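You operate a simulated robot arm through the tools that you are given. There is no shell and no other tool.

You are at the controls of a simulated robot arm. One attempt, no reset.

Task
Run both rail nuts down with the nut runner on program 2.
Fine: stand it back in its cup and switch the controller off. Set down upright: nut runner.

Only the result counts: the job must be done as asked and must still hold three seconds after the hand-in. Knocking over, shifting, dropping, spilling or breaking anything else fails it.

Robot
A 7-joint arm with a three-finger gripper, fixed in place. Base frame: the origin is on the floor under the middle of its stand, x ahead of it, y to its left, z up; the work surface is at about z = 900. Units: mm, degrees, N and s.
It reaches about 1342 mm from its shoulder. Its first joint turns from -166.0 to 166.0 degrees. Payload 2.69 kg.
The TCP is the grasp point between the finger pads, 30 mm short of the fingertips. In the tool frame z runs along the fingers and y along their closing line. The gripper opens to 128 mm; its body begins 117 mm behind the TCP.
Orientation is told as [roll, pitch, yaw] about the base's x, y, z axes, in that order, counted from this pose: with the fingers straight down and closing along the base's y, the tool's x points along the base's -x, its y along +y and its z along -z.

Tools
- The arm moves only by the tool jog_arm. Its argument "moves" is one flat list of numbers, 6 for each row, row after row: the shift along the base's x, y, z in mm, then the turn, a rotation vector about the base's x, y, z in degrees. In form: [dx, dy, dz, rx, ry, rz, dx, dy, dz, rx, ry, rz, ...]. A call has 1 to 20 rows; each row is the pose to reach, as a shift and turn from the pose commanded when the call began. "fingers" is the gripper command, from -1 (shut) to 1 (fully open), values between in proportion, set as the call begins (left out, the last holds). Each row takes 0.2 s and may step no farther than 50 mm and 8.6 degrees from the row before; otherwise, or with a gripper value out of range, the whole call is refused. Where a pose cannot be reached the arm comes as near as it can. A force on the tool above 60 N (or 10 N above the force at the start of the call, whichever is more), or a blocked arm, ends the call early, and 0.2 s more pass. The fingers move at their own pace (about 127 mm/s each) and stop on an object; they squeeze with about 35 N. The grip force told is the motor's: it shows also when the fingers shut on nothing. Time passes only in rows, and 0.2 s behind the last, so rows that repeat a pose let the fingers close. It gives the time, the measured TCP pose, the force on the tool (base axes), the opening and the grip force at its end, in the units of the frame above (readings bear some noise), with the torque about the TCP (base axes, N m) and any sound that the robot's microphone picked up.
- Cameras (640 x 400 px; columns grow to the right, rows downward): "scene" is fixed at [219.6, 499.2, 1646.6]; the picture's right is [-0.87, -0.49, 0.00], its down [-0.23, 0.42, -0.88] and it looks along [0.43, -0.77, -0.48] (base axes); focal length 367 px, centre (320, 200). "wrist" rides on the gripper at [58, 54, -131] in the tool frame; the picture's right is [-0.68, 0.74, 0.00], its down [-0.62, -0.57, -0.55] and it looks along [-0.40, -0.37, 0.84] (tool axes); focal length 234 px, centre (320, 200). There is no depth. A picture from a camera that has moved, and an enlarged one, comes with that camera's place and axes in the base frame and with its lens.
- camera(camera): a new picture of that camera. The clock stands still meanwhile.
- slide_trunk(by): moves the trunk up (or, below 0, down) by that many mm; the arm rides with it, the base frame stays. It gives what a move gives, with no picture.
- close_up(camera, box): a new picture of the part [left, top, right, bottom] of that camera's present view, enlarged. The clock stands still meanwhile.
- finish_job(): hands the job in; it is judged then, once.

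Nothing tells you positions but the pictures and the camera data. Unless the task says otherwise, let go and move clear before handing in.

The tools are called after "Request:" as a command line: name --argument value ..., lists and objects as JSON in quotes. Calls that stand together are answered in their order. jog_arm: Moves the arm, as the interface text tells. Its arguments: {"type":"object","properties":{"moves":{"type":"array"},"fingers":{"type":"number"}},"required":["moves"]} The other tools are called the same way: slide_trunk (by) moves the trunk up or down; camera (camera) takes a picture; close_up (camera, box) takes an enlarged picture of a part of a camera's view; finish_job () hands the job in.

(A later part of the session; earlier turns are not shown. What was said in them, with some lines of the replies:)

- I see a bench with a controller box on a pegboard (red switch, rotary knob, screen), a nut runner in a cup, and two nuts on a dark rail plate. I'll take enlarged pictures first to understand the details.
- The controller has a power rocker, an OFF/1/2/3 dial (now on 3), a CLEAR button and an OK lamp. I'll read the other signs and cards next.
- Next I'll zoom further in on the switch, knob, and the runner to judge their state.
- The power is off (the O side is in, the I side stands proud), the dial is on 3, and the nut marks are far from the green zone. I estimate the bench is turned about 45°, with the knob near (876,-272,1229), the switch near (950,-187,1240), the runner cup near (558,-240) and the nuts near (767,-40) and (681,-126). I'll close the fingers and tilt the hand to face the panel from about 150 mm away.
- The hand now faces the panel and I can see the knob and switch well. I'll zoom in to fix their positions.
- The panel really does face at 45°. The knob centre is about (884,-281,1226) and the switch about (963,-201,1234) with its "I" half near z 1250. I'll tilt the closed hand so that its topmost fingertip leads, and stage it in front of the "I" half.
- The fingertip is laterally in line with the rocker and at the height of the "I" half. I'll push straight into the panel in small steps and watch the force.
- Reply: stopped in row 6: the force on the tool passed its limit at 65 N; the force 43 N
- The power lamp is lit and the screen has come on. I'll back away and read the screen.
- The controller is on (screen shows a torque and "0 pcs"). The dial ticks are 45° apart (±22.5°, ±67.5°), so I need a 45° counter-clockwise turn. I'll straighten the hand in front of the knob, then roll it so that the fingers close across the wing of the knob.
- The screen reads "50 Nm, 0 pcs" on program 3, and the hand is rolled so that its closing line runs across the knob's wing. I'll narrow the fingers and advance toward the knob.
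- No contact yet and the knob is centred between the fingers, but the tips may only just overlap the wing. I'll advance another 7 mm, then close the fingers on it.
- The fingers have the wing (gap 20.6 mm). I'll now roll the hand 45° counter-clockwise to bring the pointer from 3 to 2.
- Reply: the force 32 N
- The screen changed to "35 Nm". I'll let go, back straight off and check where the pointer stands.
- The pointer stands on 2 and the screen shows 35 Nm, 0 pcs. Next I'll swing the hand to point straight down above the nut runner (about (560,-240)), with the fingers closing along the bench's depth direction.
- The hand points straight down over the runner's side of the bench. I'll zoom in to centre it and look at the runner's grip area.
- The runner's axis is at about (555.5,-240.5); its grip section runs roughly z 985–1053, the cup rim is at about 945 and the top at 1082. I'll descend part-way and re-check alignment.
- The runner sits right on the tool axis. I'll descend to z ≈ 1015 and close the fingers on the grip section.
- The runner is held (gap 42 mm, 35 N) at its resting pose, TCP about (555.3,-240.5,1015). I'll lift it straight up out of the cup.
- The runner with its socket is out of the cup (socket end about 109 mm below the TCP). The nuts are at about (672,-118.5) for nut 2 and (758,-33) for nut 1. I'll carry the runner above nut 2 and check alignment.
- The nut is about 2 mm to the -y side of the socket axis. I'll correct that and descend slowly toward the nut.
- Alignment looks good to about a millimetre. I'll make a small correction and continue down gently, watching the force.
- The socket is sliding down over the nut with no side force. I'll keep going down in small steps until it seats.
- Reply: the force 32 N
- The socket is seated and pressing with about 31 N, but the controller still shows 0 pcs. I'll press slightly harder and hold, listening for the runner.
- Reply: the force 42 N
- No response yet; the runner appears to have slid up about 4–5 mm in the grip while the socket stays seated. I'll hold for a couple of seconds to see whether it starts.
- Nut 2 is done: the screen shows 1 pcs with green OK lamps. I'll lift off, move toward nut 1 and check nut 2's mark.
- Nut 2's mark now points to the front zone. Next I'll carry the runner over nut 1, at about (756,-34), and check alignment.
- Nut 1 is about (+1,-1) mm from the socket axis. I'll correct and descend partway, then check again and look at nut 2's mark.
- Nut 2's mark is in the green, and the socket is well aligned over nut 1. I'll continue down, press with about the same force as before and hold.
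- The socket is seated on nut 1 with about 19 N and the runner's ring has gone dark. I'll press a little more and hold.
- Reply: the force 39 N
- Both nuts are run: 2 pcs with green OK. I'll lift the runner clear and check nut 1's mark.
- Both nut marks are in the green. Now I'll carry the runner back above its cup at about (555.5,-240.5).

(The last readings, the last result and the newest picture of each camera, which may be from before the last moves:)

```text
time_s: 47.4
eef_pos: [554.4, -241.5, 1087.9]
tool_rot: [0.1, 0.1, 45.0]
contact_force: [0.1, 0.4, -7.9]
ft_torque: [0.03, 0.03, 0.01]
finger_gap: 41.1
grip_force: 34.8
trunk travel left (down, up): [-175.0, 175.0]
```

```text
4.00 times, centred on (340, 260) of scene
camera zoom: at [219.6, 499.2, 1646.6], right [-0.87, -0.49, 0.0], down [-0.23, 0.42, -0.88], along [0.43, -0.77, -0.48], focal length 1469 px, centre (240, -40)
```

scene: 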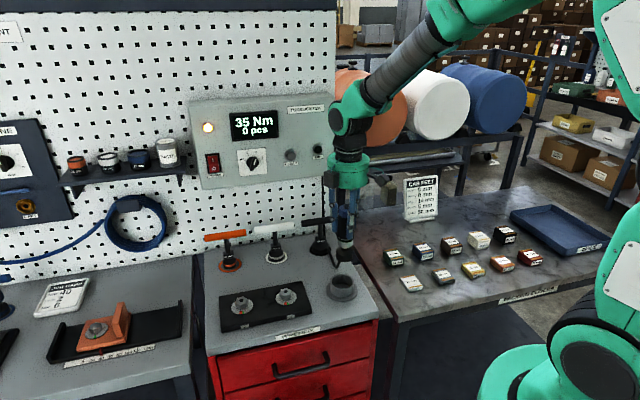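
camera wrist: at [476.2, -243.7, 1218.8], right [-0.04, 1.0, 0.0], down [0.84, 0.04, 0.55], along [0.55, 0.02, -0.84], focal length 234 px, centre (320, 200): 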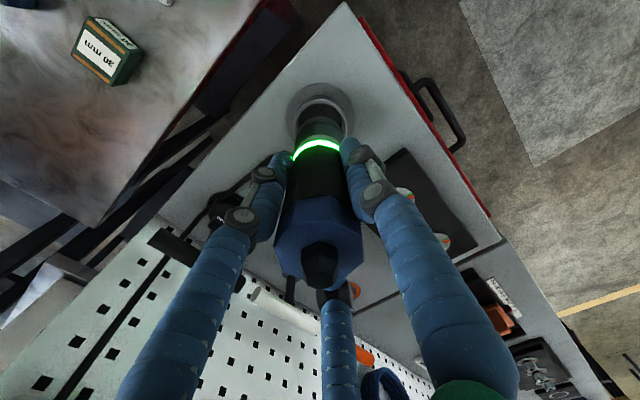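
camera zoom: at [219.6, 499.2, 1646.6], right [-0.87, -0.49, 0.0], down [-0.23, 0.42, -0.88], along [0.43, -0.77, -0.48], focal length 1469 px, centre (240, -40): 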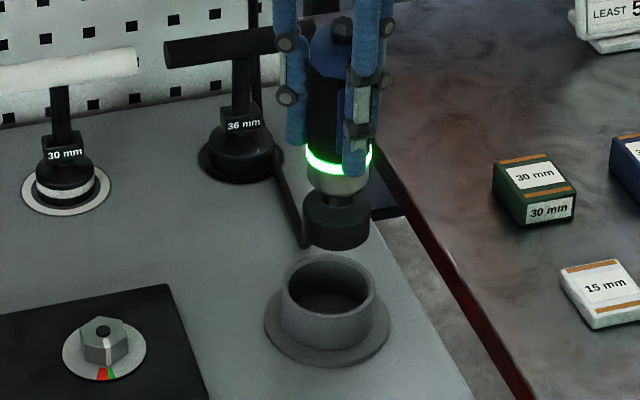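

Request:
close_up --camera "scene" --box '[320, 240, 370, 300]'

Request:
close_up --camera "wrist" --box '[280, 80, 360, 150]'

Request:
close_up --camera "scene" --box '[310, 180, 370, 280]'

```text
6.67 times, centred on (345, 270) of scene
camera zoom: at [219.6, 499.2, 1646.6], right [-0.87, -0.49, 0.0], down [-0.23, 0.42, -0.88], along [0.43, -0.77, -0.48], focal length 2448 px, centre (153, -267)
```

zoom: 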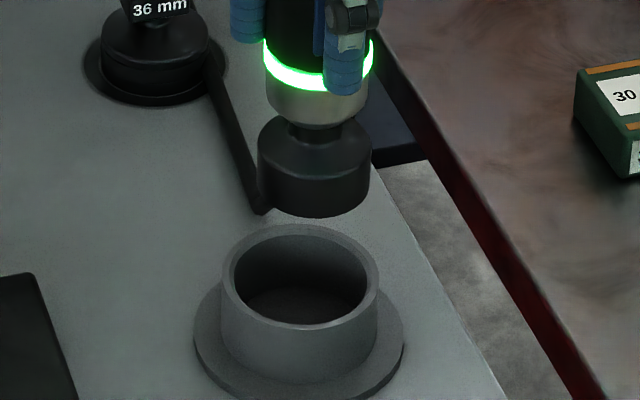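

```text
5.71 times, centred on (320, 115) of wrist
camera zoom: at [476.2, -243.7, 1218.8], right [-0.04, 1.0, 0.0], down [0.84, 0.04, 0.55], along [0.55, 0.02, -0.84], focal length 1338 px, centre (320, 686)
```

zoom: 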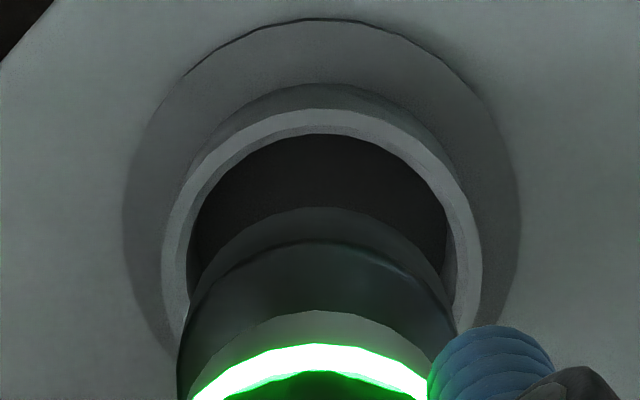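

```text
4.00 times, centred on (340, 230) of scene
camera zoom: at [219.6, 499.2, 1646.6], right [-0.87, -0.49, 0.0], down [-0.23, 0.42, -0.88], along [0.43, -0.77, -0.48], focal length 1469 px, centre (240, 80)
```

zoom: 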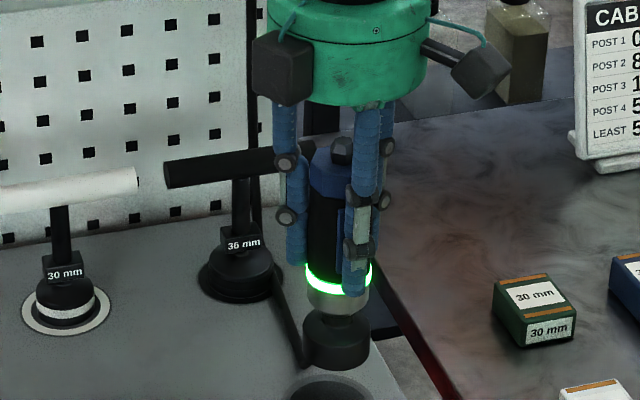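

The socket is about 2 mm off the cup's centre (cup clearance is roughly 4 mm all round). I'll shift by (+2,+1.2) and descend to just above the rim to re-check.

Request:
jog_arm --moves '[2, 1.2, -8, 0, 0, 0, 2, 1.2, -18, 0, 0, 0, 2, 1.2, -27, 0, 0, 0, 2, 1.2, -27, 0, 0, 0]'

Request:
close_up --camera "scene" --box '[320, 240, 370, 300]'

Request:
close_up --camera "wrist" --box '[280, 80, 360, 150]'

```text
time_s: 48.4
eef_pos: [557.5, -240.6, 1062.4]
tool_rot: [0.2, 0.1, 45.0]
contact_force: [-0.4, -0.4, -6.1]
ft_torque: [0.02, 0.03, 0.0]
finger_gap: 41.2
grip_force: 34.9
trunk travel left (down, up): [-175.0, 175.0]
```

```text
6.67 times, centred on (345, 270) of scene
camera zoom: at [219.6, 499.2, 1646.6], right [-0.87, -0.49, 0.0], down [-0.23, 0.42, -0.88], along [0.43, -0.77, -0.48], focal length 2448 px, centre (153, -267)
```

zoom: 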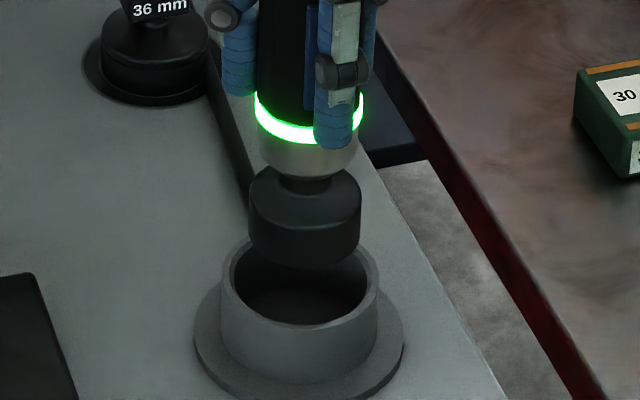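

```text
5.71 times, centred on (320, 115) of wrist
camera zoom: at [478.9, -242.6, 1191.9], right [-0.04, 1.0, 0.0], down [0.84, 0.04, 0.55], along [0.55, 0.02, -0.84], focal length 1338 px, centre (320, 686)
```

zoom: 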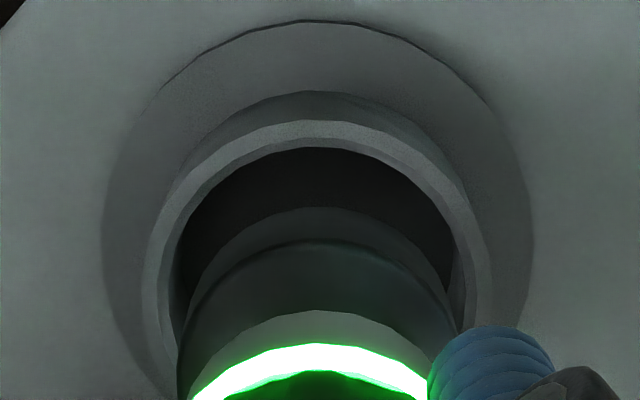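

The socket is now centred over the cup within about 1.5 mm in both views. I'll lower it into the cup, slowing near the bottom (expected rest at TCP z ≈ 1007).

Request:
jog_arm --moves '[0.3, 0, -8, 0, 0, 0, 0.3, 0, -16, 0, 0, 0, 0.3, 0, -24, 0, 0, 0, 0.3, 0, -32, 0, 0, 0, 0.3, 0, -40, 0, 0, 0, 0.3, 0, -45, 0, 0, 0, 0.3, 0, -45, 0, 0, 0]'

Request:
close_up --camera "scene" --box '[310, 210, 380, 310]'

Request:
close_up --camera "wrist" --box '[270, 70, 370, 160]'

```text
time_s: 50.0
eef_pos: [558.1, -238.6, 1015.3]
tool_rot: [0.1, 0.1, 45.0]
contact_force: [-0.4, -0.1, -7.2]
ft_torque: [0.0, 0.0, 0.01]
finger_gap: 40.8
grip_force: 34.7
trunk travel left (down, up): [-175.0, 175.0]
```

```text
4.00 times, centred on (345, 260) of scene
camera zoom: at [219.6, 499.2, 1646.6], right [-0.87, -0.49, 0.0], down [-0.23, 0.42, -0.88], along [0.43, -0.77, -0.48], focal length 1469 px, centre (220, -40)
```

zoom: 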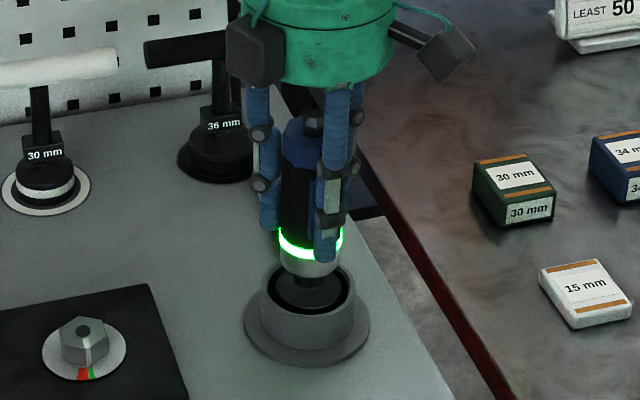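

```text
4.44 times, centred on (320, 115) of wrist
camera zoom: at [479.3, -242.1, 1146.4], right [-0.04, 1.0, 0.0], down [0.84, 0.04, 0.55], along [0.55, 0.02, -0.84], focal length 1041 px, centre (320, 578)
```

zoom: 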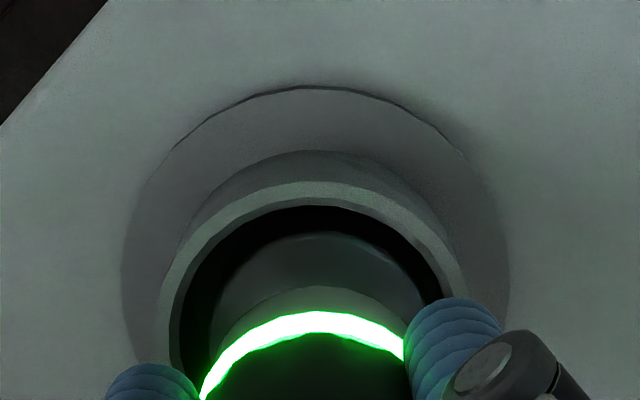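

The socket is inside the cup with no contact force. I'll lower the last few millimetres gently until it touches the cup floor.

Request:
jog_arm --moves '[0, -0.8, -2, 0, 0, 0, 0, -0.8, -4, 0, 0, 0, 0, -0.8, -5.5, 0, 0, 0, 0, -0.8, -7, 0, 0, 0]'

```text
time_s: 51.0
eef_pos: [556.7, -241.1, 1008.4]
tool_rot: [0.1, 0.1, 45.0]
contact_force: [0.1, -0.4, -7.4]
ft_torque: [0.02, 0.0, -0.01]
finger_gap: 41.1
grip_force: 34.9
trunk travel left (down, up): [-175.0, 175.0]
```

Request:
jog_arm --moves '[0, 0, -1, 0, 0, 0, 0, 0, -2, 0, 0, 0]'

```text
time_s: 51.6
eef_pos: [556.8, -240.1, 1007.0]
tool_rot: [0.1, 0.1, 44.9]
contact_force: [0.2, 0.2, -5.8]
ft_torque: [-0.01, 0.01, -0.01]
finger_gap: 40.9
grip_force: 35.3
trunk travel left (down, up): [-175.0, 175.0]
```

Request:
jog_arm --moves '[0, 0, -1, 0, 0, 0, 0, 0, -2, 0, 0, 0]'

Request:
close_up --camera "scene" --box '[310, 210, 380, 310]'

```text
time_s: 52.2
eef_pos: [556.7, -240.4, 1004.6]
tool_rot: [0.0, 0.1, 45.0]
contact_force: [-0.5, -0.3, -6.2]
ft_torque: [-0.02, -0.02, 0.0]
finger_gap: 40.8
grip_force: 34.1
trunk travel left (down, up): [-175.0, 175.0]
```

```text
4.00 times, centred on (345, 260) of scene
camera zoom: at [219.6, 499.2, 1646.6], right [-0.87, -0.49, 0.0], down [-0.23, 0.42, -0.88], along [0.43, -0.77, -0.48], focal length 1469 px, centre (220, -40)
```

zoom: 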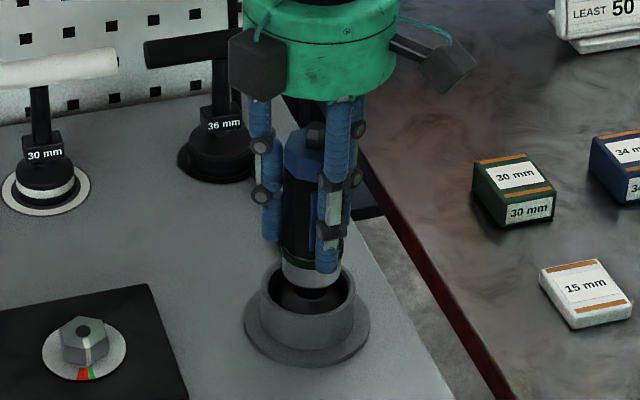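

The runner still stands about 2–3 mm above its original height, so I'll keep lowering in small steps.

Request:
jog_arm --moves '[0, 0, -1, 0, 0, 0, 0, 0, -2, 0, 0, 0]'

```text
time_s: 52.8
eef_pos: [557.9, -241.0, 1003.4]
tool_rot: [0.1, 0.1, 44.9]
contact_force: [-3.0, -3.8, 5.9]
ft_torque: [-0.06, 0.44, 0.09]
finger_gap: 41.1
grip_force: 35.2
trunk travel left (down, up): [-175.0, 175.0]
```

Contact with the cup floor. I'll relax the push slightly and then open the fingers.

Request:
jog_arm --moves '[0, 0, 1, 0, 0, 0, 0, 0, 1, 0, 0, 0]'

Request:
jog_arm --moves '[0, 0, 0, 0, 0, 0, 0, 0, 0, 0, 0, 0, 0, 0, 0, 0, 0, 0]' --fingers 0.6

Request:
camera --camera "wrist"

Request:
close_up --camera "scene" --box '[310, 210, 380, 310]'

```text
time_s: 53.4
eef_pos: [557.0, -240.4, 1005.2]
tool_rot: [0.0, 0.1, 44.9]
contact_force: [0.3, -0.6, -6.6]
ft_torque: [0.02, 0.04, 0.0]
finger_gap: 41.3
grip_force: 35.1
trunk travel left (down, up): [-175.0, 175.0]
```

```text
time_s: 54.2
eef_pos: [555.3, -239.5, 1004.3]
tool_rot: [0.2, 0.2, 45.0]
contact_force: [-0.2, -0.1, -0.2]
ft_torque: [0.0, -0.03, 0.01]
finger_gap: 102.4
grip_force: 0.0
trunk travel left (down, up): [-175.0, 175.0]
```

```text
taken
camera wrist: at [478.1, -242.7, 1135.2], right [-0.04, 1.0, 0.0], down [0.84, 0.04, 0.55], along [0.55, 0.02, -0.84], focal length 234 px, centre (320, 200)
```

wrist: 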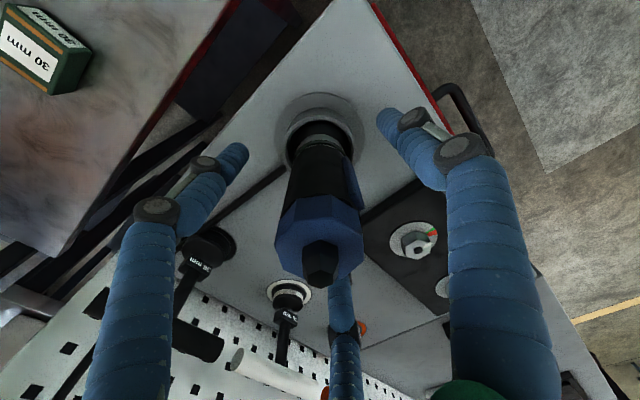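

```text
4.00 times, centred on (345, 260) of scene
camera zoom: at [219.6, 499.2, 1646.6], right [-0.87, -0.49, 0.0], down [-0.23, 0.42, -0.88], along [0.43, -0.77, -0.48], focal length 1469 px, centre (220, -40)
```

zoom: 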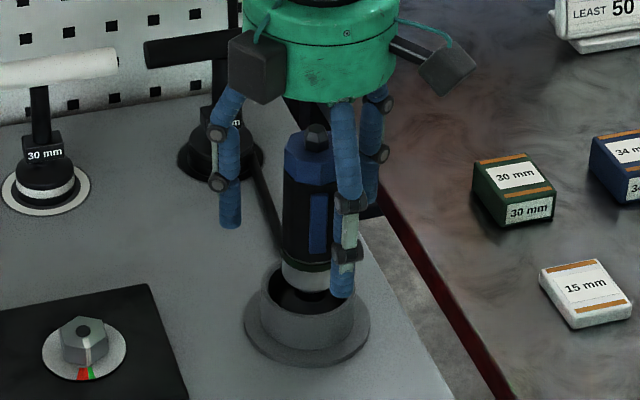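

The runner stands upright in its cup. I'll raise the hand straight up clear of it.

Request:
jog_arm --moves '[0, 0, 10, 0, 0, 0, 0, 0, 30, 0, 0, 0, 0, 0, 60, 0, 0, 0, 0, 0, 95, 0, 0, 0, 0, 0, 130, 0, 0, 0, 0, 0, 165, 0, 0, 0, 0, 0, 200, 0, 0, 0, 0, 0, 230, 0, 0, 0, 0, 0, 230, 0, 0, 0]' --fingers 0.6

Request:
camera --camera "scene"

Request:
close_up --camera "scene" --box '[310, 220, 380, 310]'

Request:
close_up --camera "wrist" --box '[270, 60, 370, 170]'

```text
time_s: 56.2
eef_pos: [556.4, -241.0, 1236.7]
tool_rot: [0.1, 0.1, 45.0]
contact_force: [-0.1, -0.1, 0.4]
ft_torque: [-0.02, -0.03, 0.02]
finger_gap: 102.6
grip_force: 0.0
trunk travel left (down, up): [-175.0, 175.0]
```

```text
taken
```

scene: 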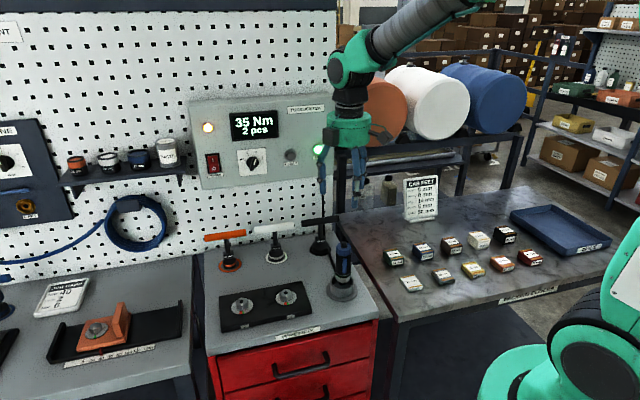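

```text
4.44 times, centred on (345, 265) of scene
camera zoom: at [219.6, 499.2, 1646.6], right [-0.87, -0.49, 0.0], down [-0.23, 0.42, -0.88], along [0.43, -0.77, -0.48], focal length 1632 px, centre (209, -89)
```

zoom: 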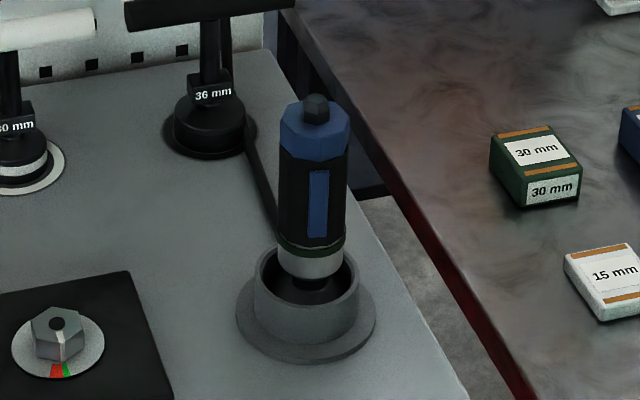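

```text
3.64 times, centred on (320, 115) of wrist
camera zoom: at [478.0, -243.4, 1367.9], right [-0.04, 1.0, 0.0], down [0.84, 0.04, 0.55], along [0.55, 0.02, -0.84], focal length 852 px, centre (320, 509)
```

zoom: 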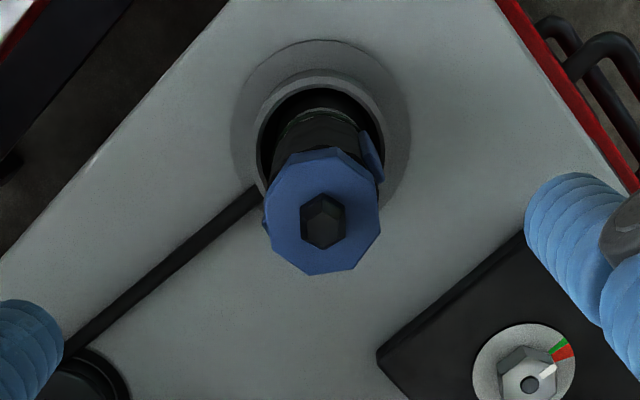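

The controller shows 2 pcs and the runner stands in its cup as before. Now I'll close the fingers, bring the hand back to the same tilted pressing pose and stage it before the rocker's "O" half.

Request:
jog_arm --moves '[10, 3, 2, 0, 0, -7.5, 35, 10, 4, 0, 0, -15, 62, 18, 5, 0, 0, -22.5, 90, 26, 5, 0, 0, -30, 118, 35, 5, 0, 0, -37.5, 146, 43, 5, 0, 0, -45, 146, 43, 5, 0, 0, -45]' --fingers -1

Request:
jog_arm --moves '[24, 7, -1, -4.861, -4.861, 0, 49, 14, -3, -9.722, -9.722, 0, 73, 21, -4, -14.58, -14.58, 0, 98, 29, -6, -19.445, -19.445, 0, 122, 36, -8, -24.31, -24.31, 0, 147, 43, -10, -29.17, -29.17, 0, 171, 50, -12, -34.03, -34.03, 0, 196, 57.5, -13, -38.89, -38.89, 0, 196, 57.5, -13, -38.89, -38.89, 0]'

Request:
camera --camera "wrist"

Request:
close_up --camera "wrist" --box '[270, 110, 380, 230]'

Request:
camera --camera "scene"

```text
time_s: 57.8
eef_pos: [704.4, -197.8, 1239.7]
tool_rot: [0.1, 0.2, -0.2]
contact_force: [0.3, -0.2, 0.2]
ft_torque: [0.0, 0.03, -0.01]
finger_gap: 2.2
grip_force: 32.1
trunk travel left (down, up): [-175.0, 175.0]
```

```text
time_s: 59.8
eef_pos: [899.1, -140.8, 1226.3]
tool_rot: [-45.3, -35.3, 15.2]
contact_force: [1.4, -0.1, -0.3]
ft_torque: [-0.04, 0.01, -0.06]
finger_gap: 2.2
grip_force: 31.3
trunk travel left (down, up): [-175.0, 175.0]
```

```text
taken
camera wrist: at [788.7, -33.5, 1235.9], right [0.69, 0.72, -0.04], down [0.05, 0.0, 1.0], along [0.72, -0.69, -0.03], focal length 234 px, centre (320, 200)
```

wrist: 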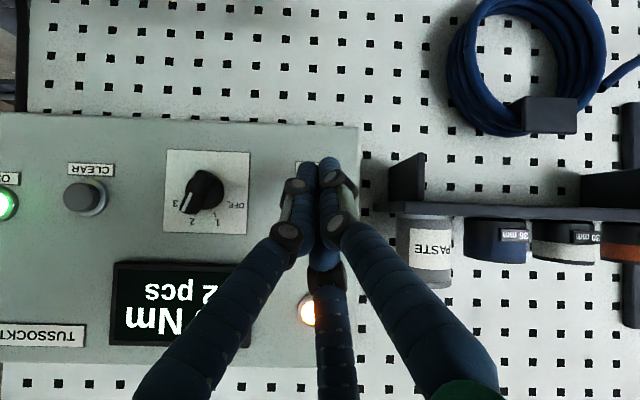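

```text
3.33 times, centred on (325, 170) of wrist
camera zoom: at [788.7, -33.5, 1235.9], right [0.69, 0.72, -0.04], down [0.05, 0.0, 1.0], along [0.72, -0.69, -0.03], focal length 781 px, centre (303, 300)
```

zoom: 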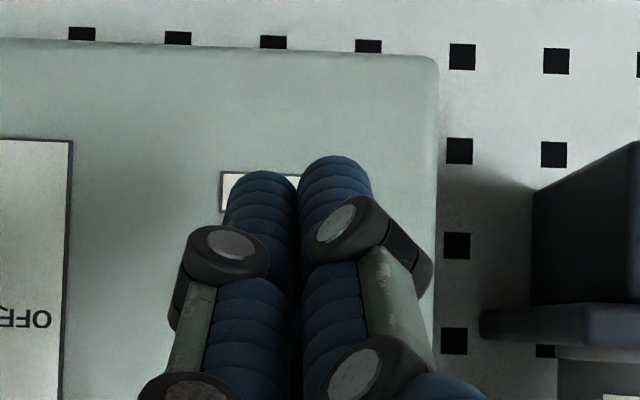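

```text
taken
```

scene: 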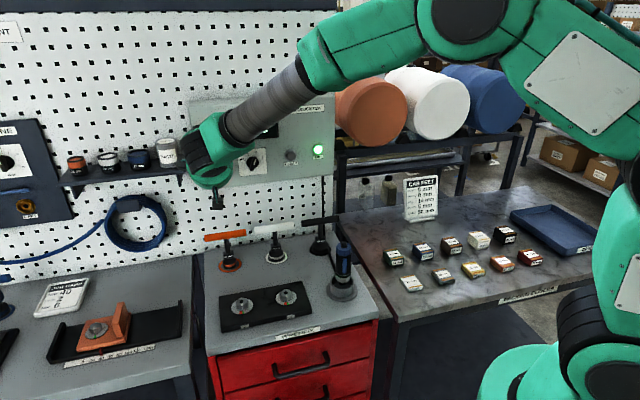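

The hand is staged with its leading fingertip at about z 1220, in line with the "O" half. I'll push straight in gently.

Request:
jog_arm --moves '[9.4, -10.8, 0.5, 0, 0, 0, 19.1, -20.5, 0.5, 0, 0, 0, 23.3, -24.7, 0.5, 0, 0, 0, 25.4, -26.8, 0.5, 0, 0, 0, 27.6, -29, 0.5, 0, 0, 0, 29.7, -31.1, 0.5, 0, 0, 0]'

Request:
camera --camera "wrist"

```text
time_s: 61.2
eef_pos: [929.0, -171.8, 1226.9]
tool_rot: [-45.3, -35.3, 15.0]
contact_force: [0.6, 0.8, 0.4]
ft_torque: [-0.01, -0.01, -0.01]
finger_gap: 2.3
grip_force: 31.2
trunk travel left (down, up): [-175.0, 175.0]
```

```text
taken
camera wrist: at [819.0, -64.4, 1236.2], right [0.69, 0.72, -0.04], down [0.05, 0.0, 1.0], along [0.72, -0.69, -0.03], focal length 234 px, centre (320, 200)
```

wrist: 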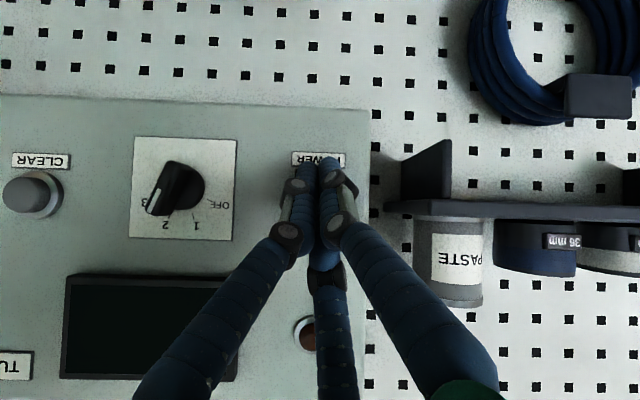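

The screen and lamp have gone dark: the controller is off. I'll back away and verify everything.

Request:
jog_arm --moves '[-10, 10, 0, 0, 0, 0, -30, 30, 0, 0, 0, 0, -55, 55, 0, 0, 0, 0, -85, 85, 0, 0, 0, 0, -115, 115, 0, 0, 0, 0, -140, 140, 5, 0, 0, 0, -140, 140, 5, 0, 0, 0]'

Request:
camera --camera "scene"

Request:
camera --camera "wrist"

Request:
close_up --camera "scene" --box '[195, 210, 395, 345]'

```text
time_s: 62.8
eef_pos: [788.3, -31.5, 1232.2]
tool_rot: [-45.2, -35.2, 15.1]
contact_force: [-0.8, 0.7, 1.1]
ft_torque: [0.0, -0.01, -0.01]
finger_gap: 2.0
grip_force: 31.5
trunk travel left (down, up): [-175.0, 175.0]
```

```text
taken
```

scene: 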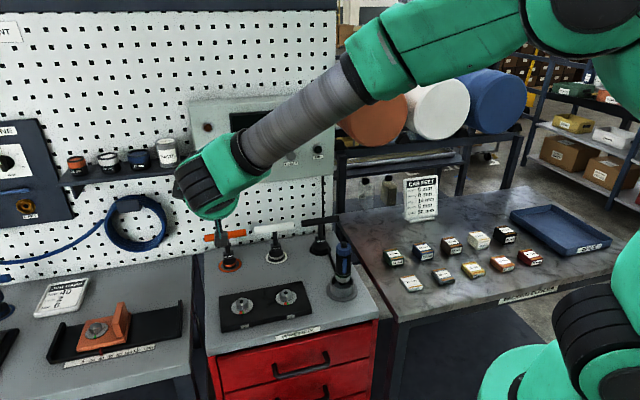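

```text
taken
camera wrist: at [678.6, 74.8, 1242.2], right [0.69, 0.72, -0.04], down [0.05, 0.0, 1.0], along [0.72, -0.69, -0.03], focal length 234 px, centre (320, 200)
```

wrist: 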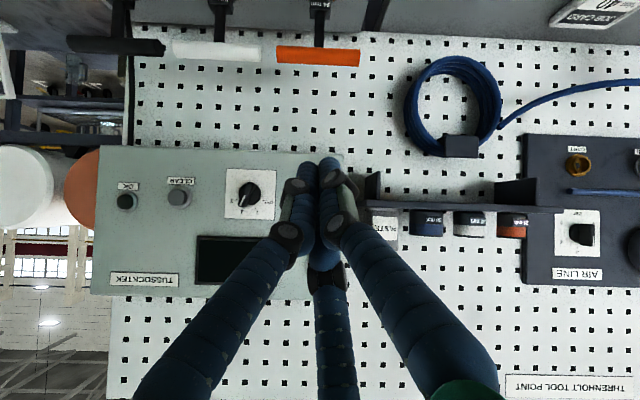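

```text
2.96 times, centred on (295, 278) of scene
camera zoom: at [219.6, 499.2, 1646.6], right [-0.87, -0.49, 0.0], down [-0.23, 0.42, -0.88], along [0.43, -0.77, -0.48], focal length 1088 px, centre (394, -30)
```

zoom: 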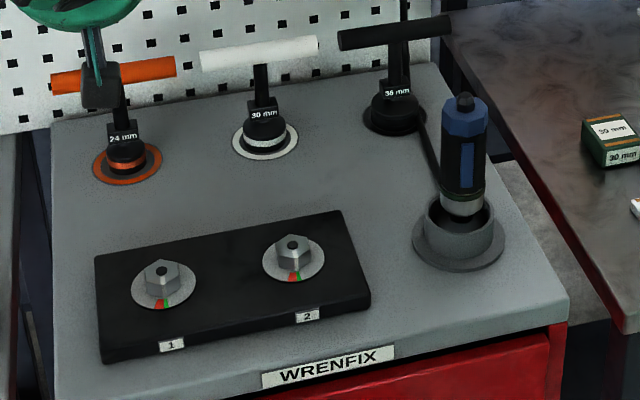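

I'll move the hand up and aside so the switch can be seen clearly, then check its state.

Request:
jog_arm --moves '[-20, 0, 30, 0, 0, 0, -45, -5, 65, 0, 0, 0, -70, -15, 100, 0, 0, 0, -95, -25, 135, 0, 0, 0, -120, -40, 165, 0, 0, 0, -145, -55, 190, 0, 0, 0, -145, -55, 190, 0, 0, 0]' --fingers 0

Request:
close_up --camera "scene" --box '[180, 80, 350, 190]'

Request:
camera --camera "wrist"

Request:
camera --camera "scene"

```text
time_s: 64.4
eef_pos: [642.6, -85.5, 1424.2]
tool_rot: [-45.3, -35.4, 15.0]
contact_force: [0.2, 0.3, 0.3]
ft_torque: [0.02, -0.01, 0.05]
finger_gap: 63.9
grip_force: 0.0
trunk travel left (down, up): [-175.0, 175.0]
```

```text
3.64 times, centred on (265, 135) of scene
camera zoom: at [219.6, 499.2, 1646.6], right [-0.87, -0.49, 0.0], down [-0.23, 0.42, -0.88], along [0.43, -0.77, -0.48], focal length 1335 px, centre (520, 436)
```

zoom: 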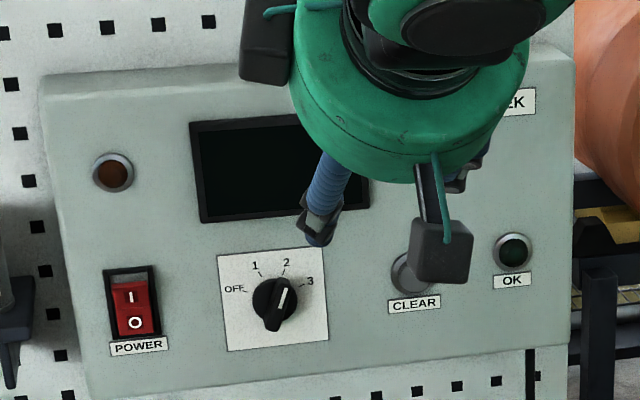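

```text
taken
camera wrist: at [532.3, 20.1, 1433.4], right [0.69, 0.72, -0.03], down [0.05, 0.0, 1.0], along [0.72, -0.69, -0.03], focal length 234 px, centre (320, 200)
```

wrist: 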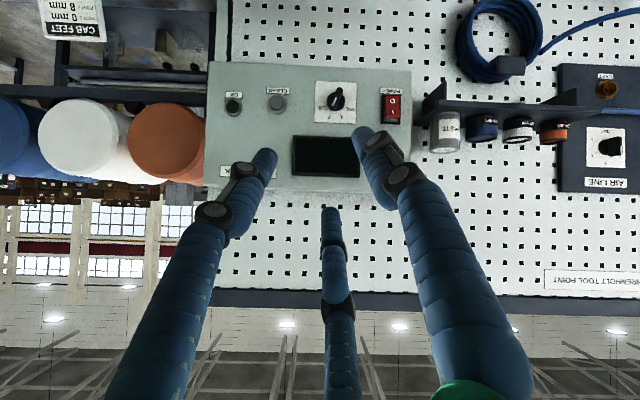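

```text
taken
```

scene: 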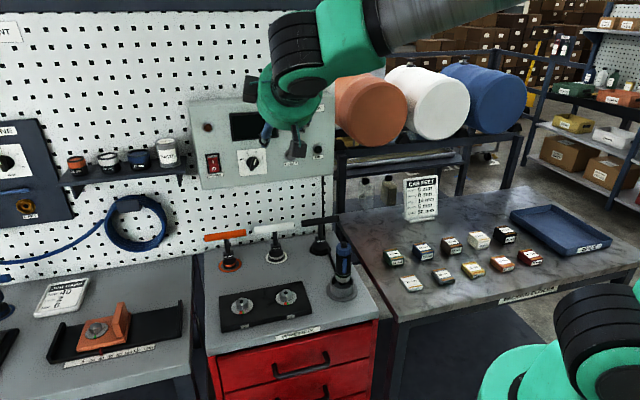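

Request:
close_up --camera "scene" --box '[200, 145, 232, 180]'

Request:
close_up --camera "scene" --box '[220, 280, 310, 330]'

Request:
close_up --camera "scene" --box '[305, 220, 385, 310]'

```text
11.43 times, centred on (216, 162) of scene
camera zoom: at [219.6, 499.2, 1646.6], right [-0.87, -0.49, 0.0], down [-0.23, 0.42, -0.88], along [0.43, -0.77, -0.48], focal length 4197 px, centre (1509, 629)
```

zoom: 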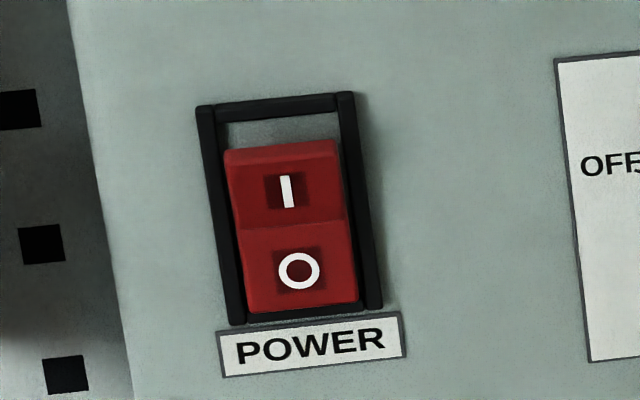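

```text
7.11 times, centred on (265, 305) of scene
camera zoom: at [219.6, 499.2, 1646.6], right [-0.87, -0.49, 0.0], down [-0.23, 0.42, -0.88], along [0.43, -0.77, -0.48], focal length 2611 px, centre (711, -547)
```

zoom: 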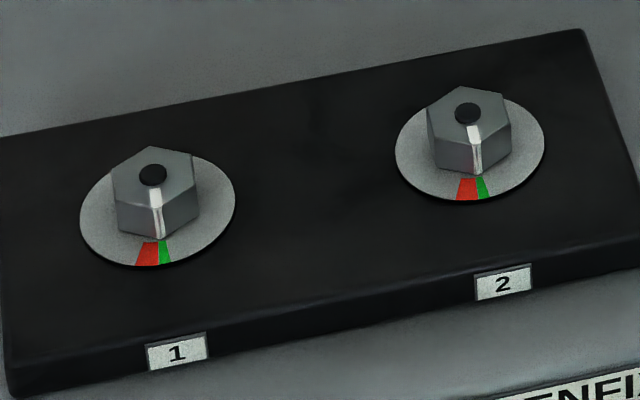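

```text
4.44 times, centred on (345, 265) of scene
camera zoom: at [219.6, 499.2, 1646.6], right [-0.87, -0.49, 0.0], down [-0.23, 0.42, -0.88], along [0.43, -0.77, -0.48], focal length 1632 px, centre (209, -89)
```

zoom: 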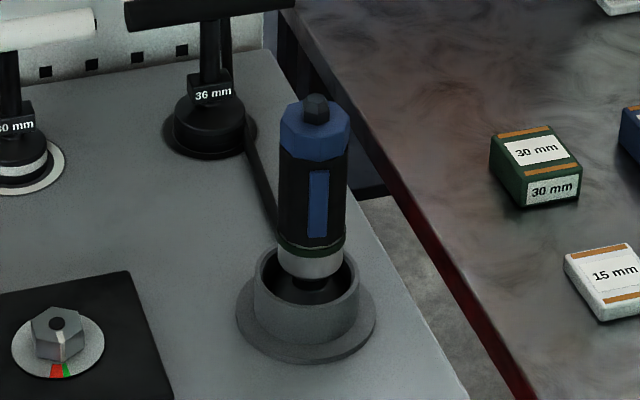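

The rocker shows O with the lamp and screen dark. Both nut marks sit in the green, the runner stands upright in its cup, and the hand is clear and empty. I'm handing the job in.

Request:
finish_job

```text
The job is handed in.
```

Both rail nuts were run down on program 2 (35 Nm). The controller counted 2 pcs with a green OK for each, and both nut marks sit in their green zones, close to the edge with red.

The nut runner is standing upright in its cup. The controller is switched off at the power rocker, with the lamp and screen dark. I left the program dial on 2.

The gripper is empty and clear of the bench, nothing else looked moved in the final pictures, and the job is handed in.
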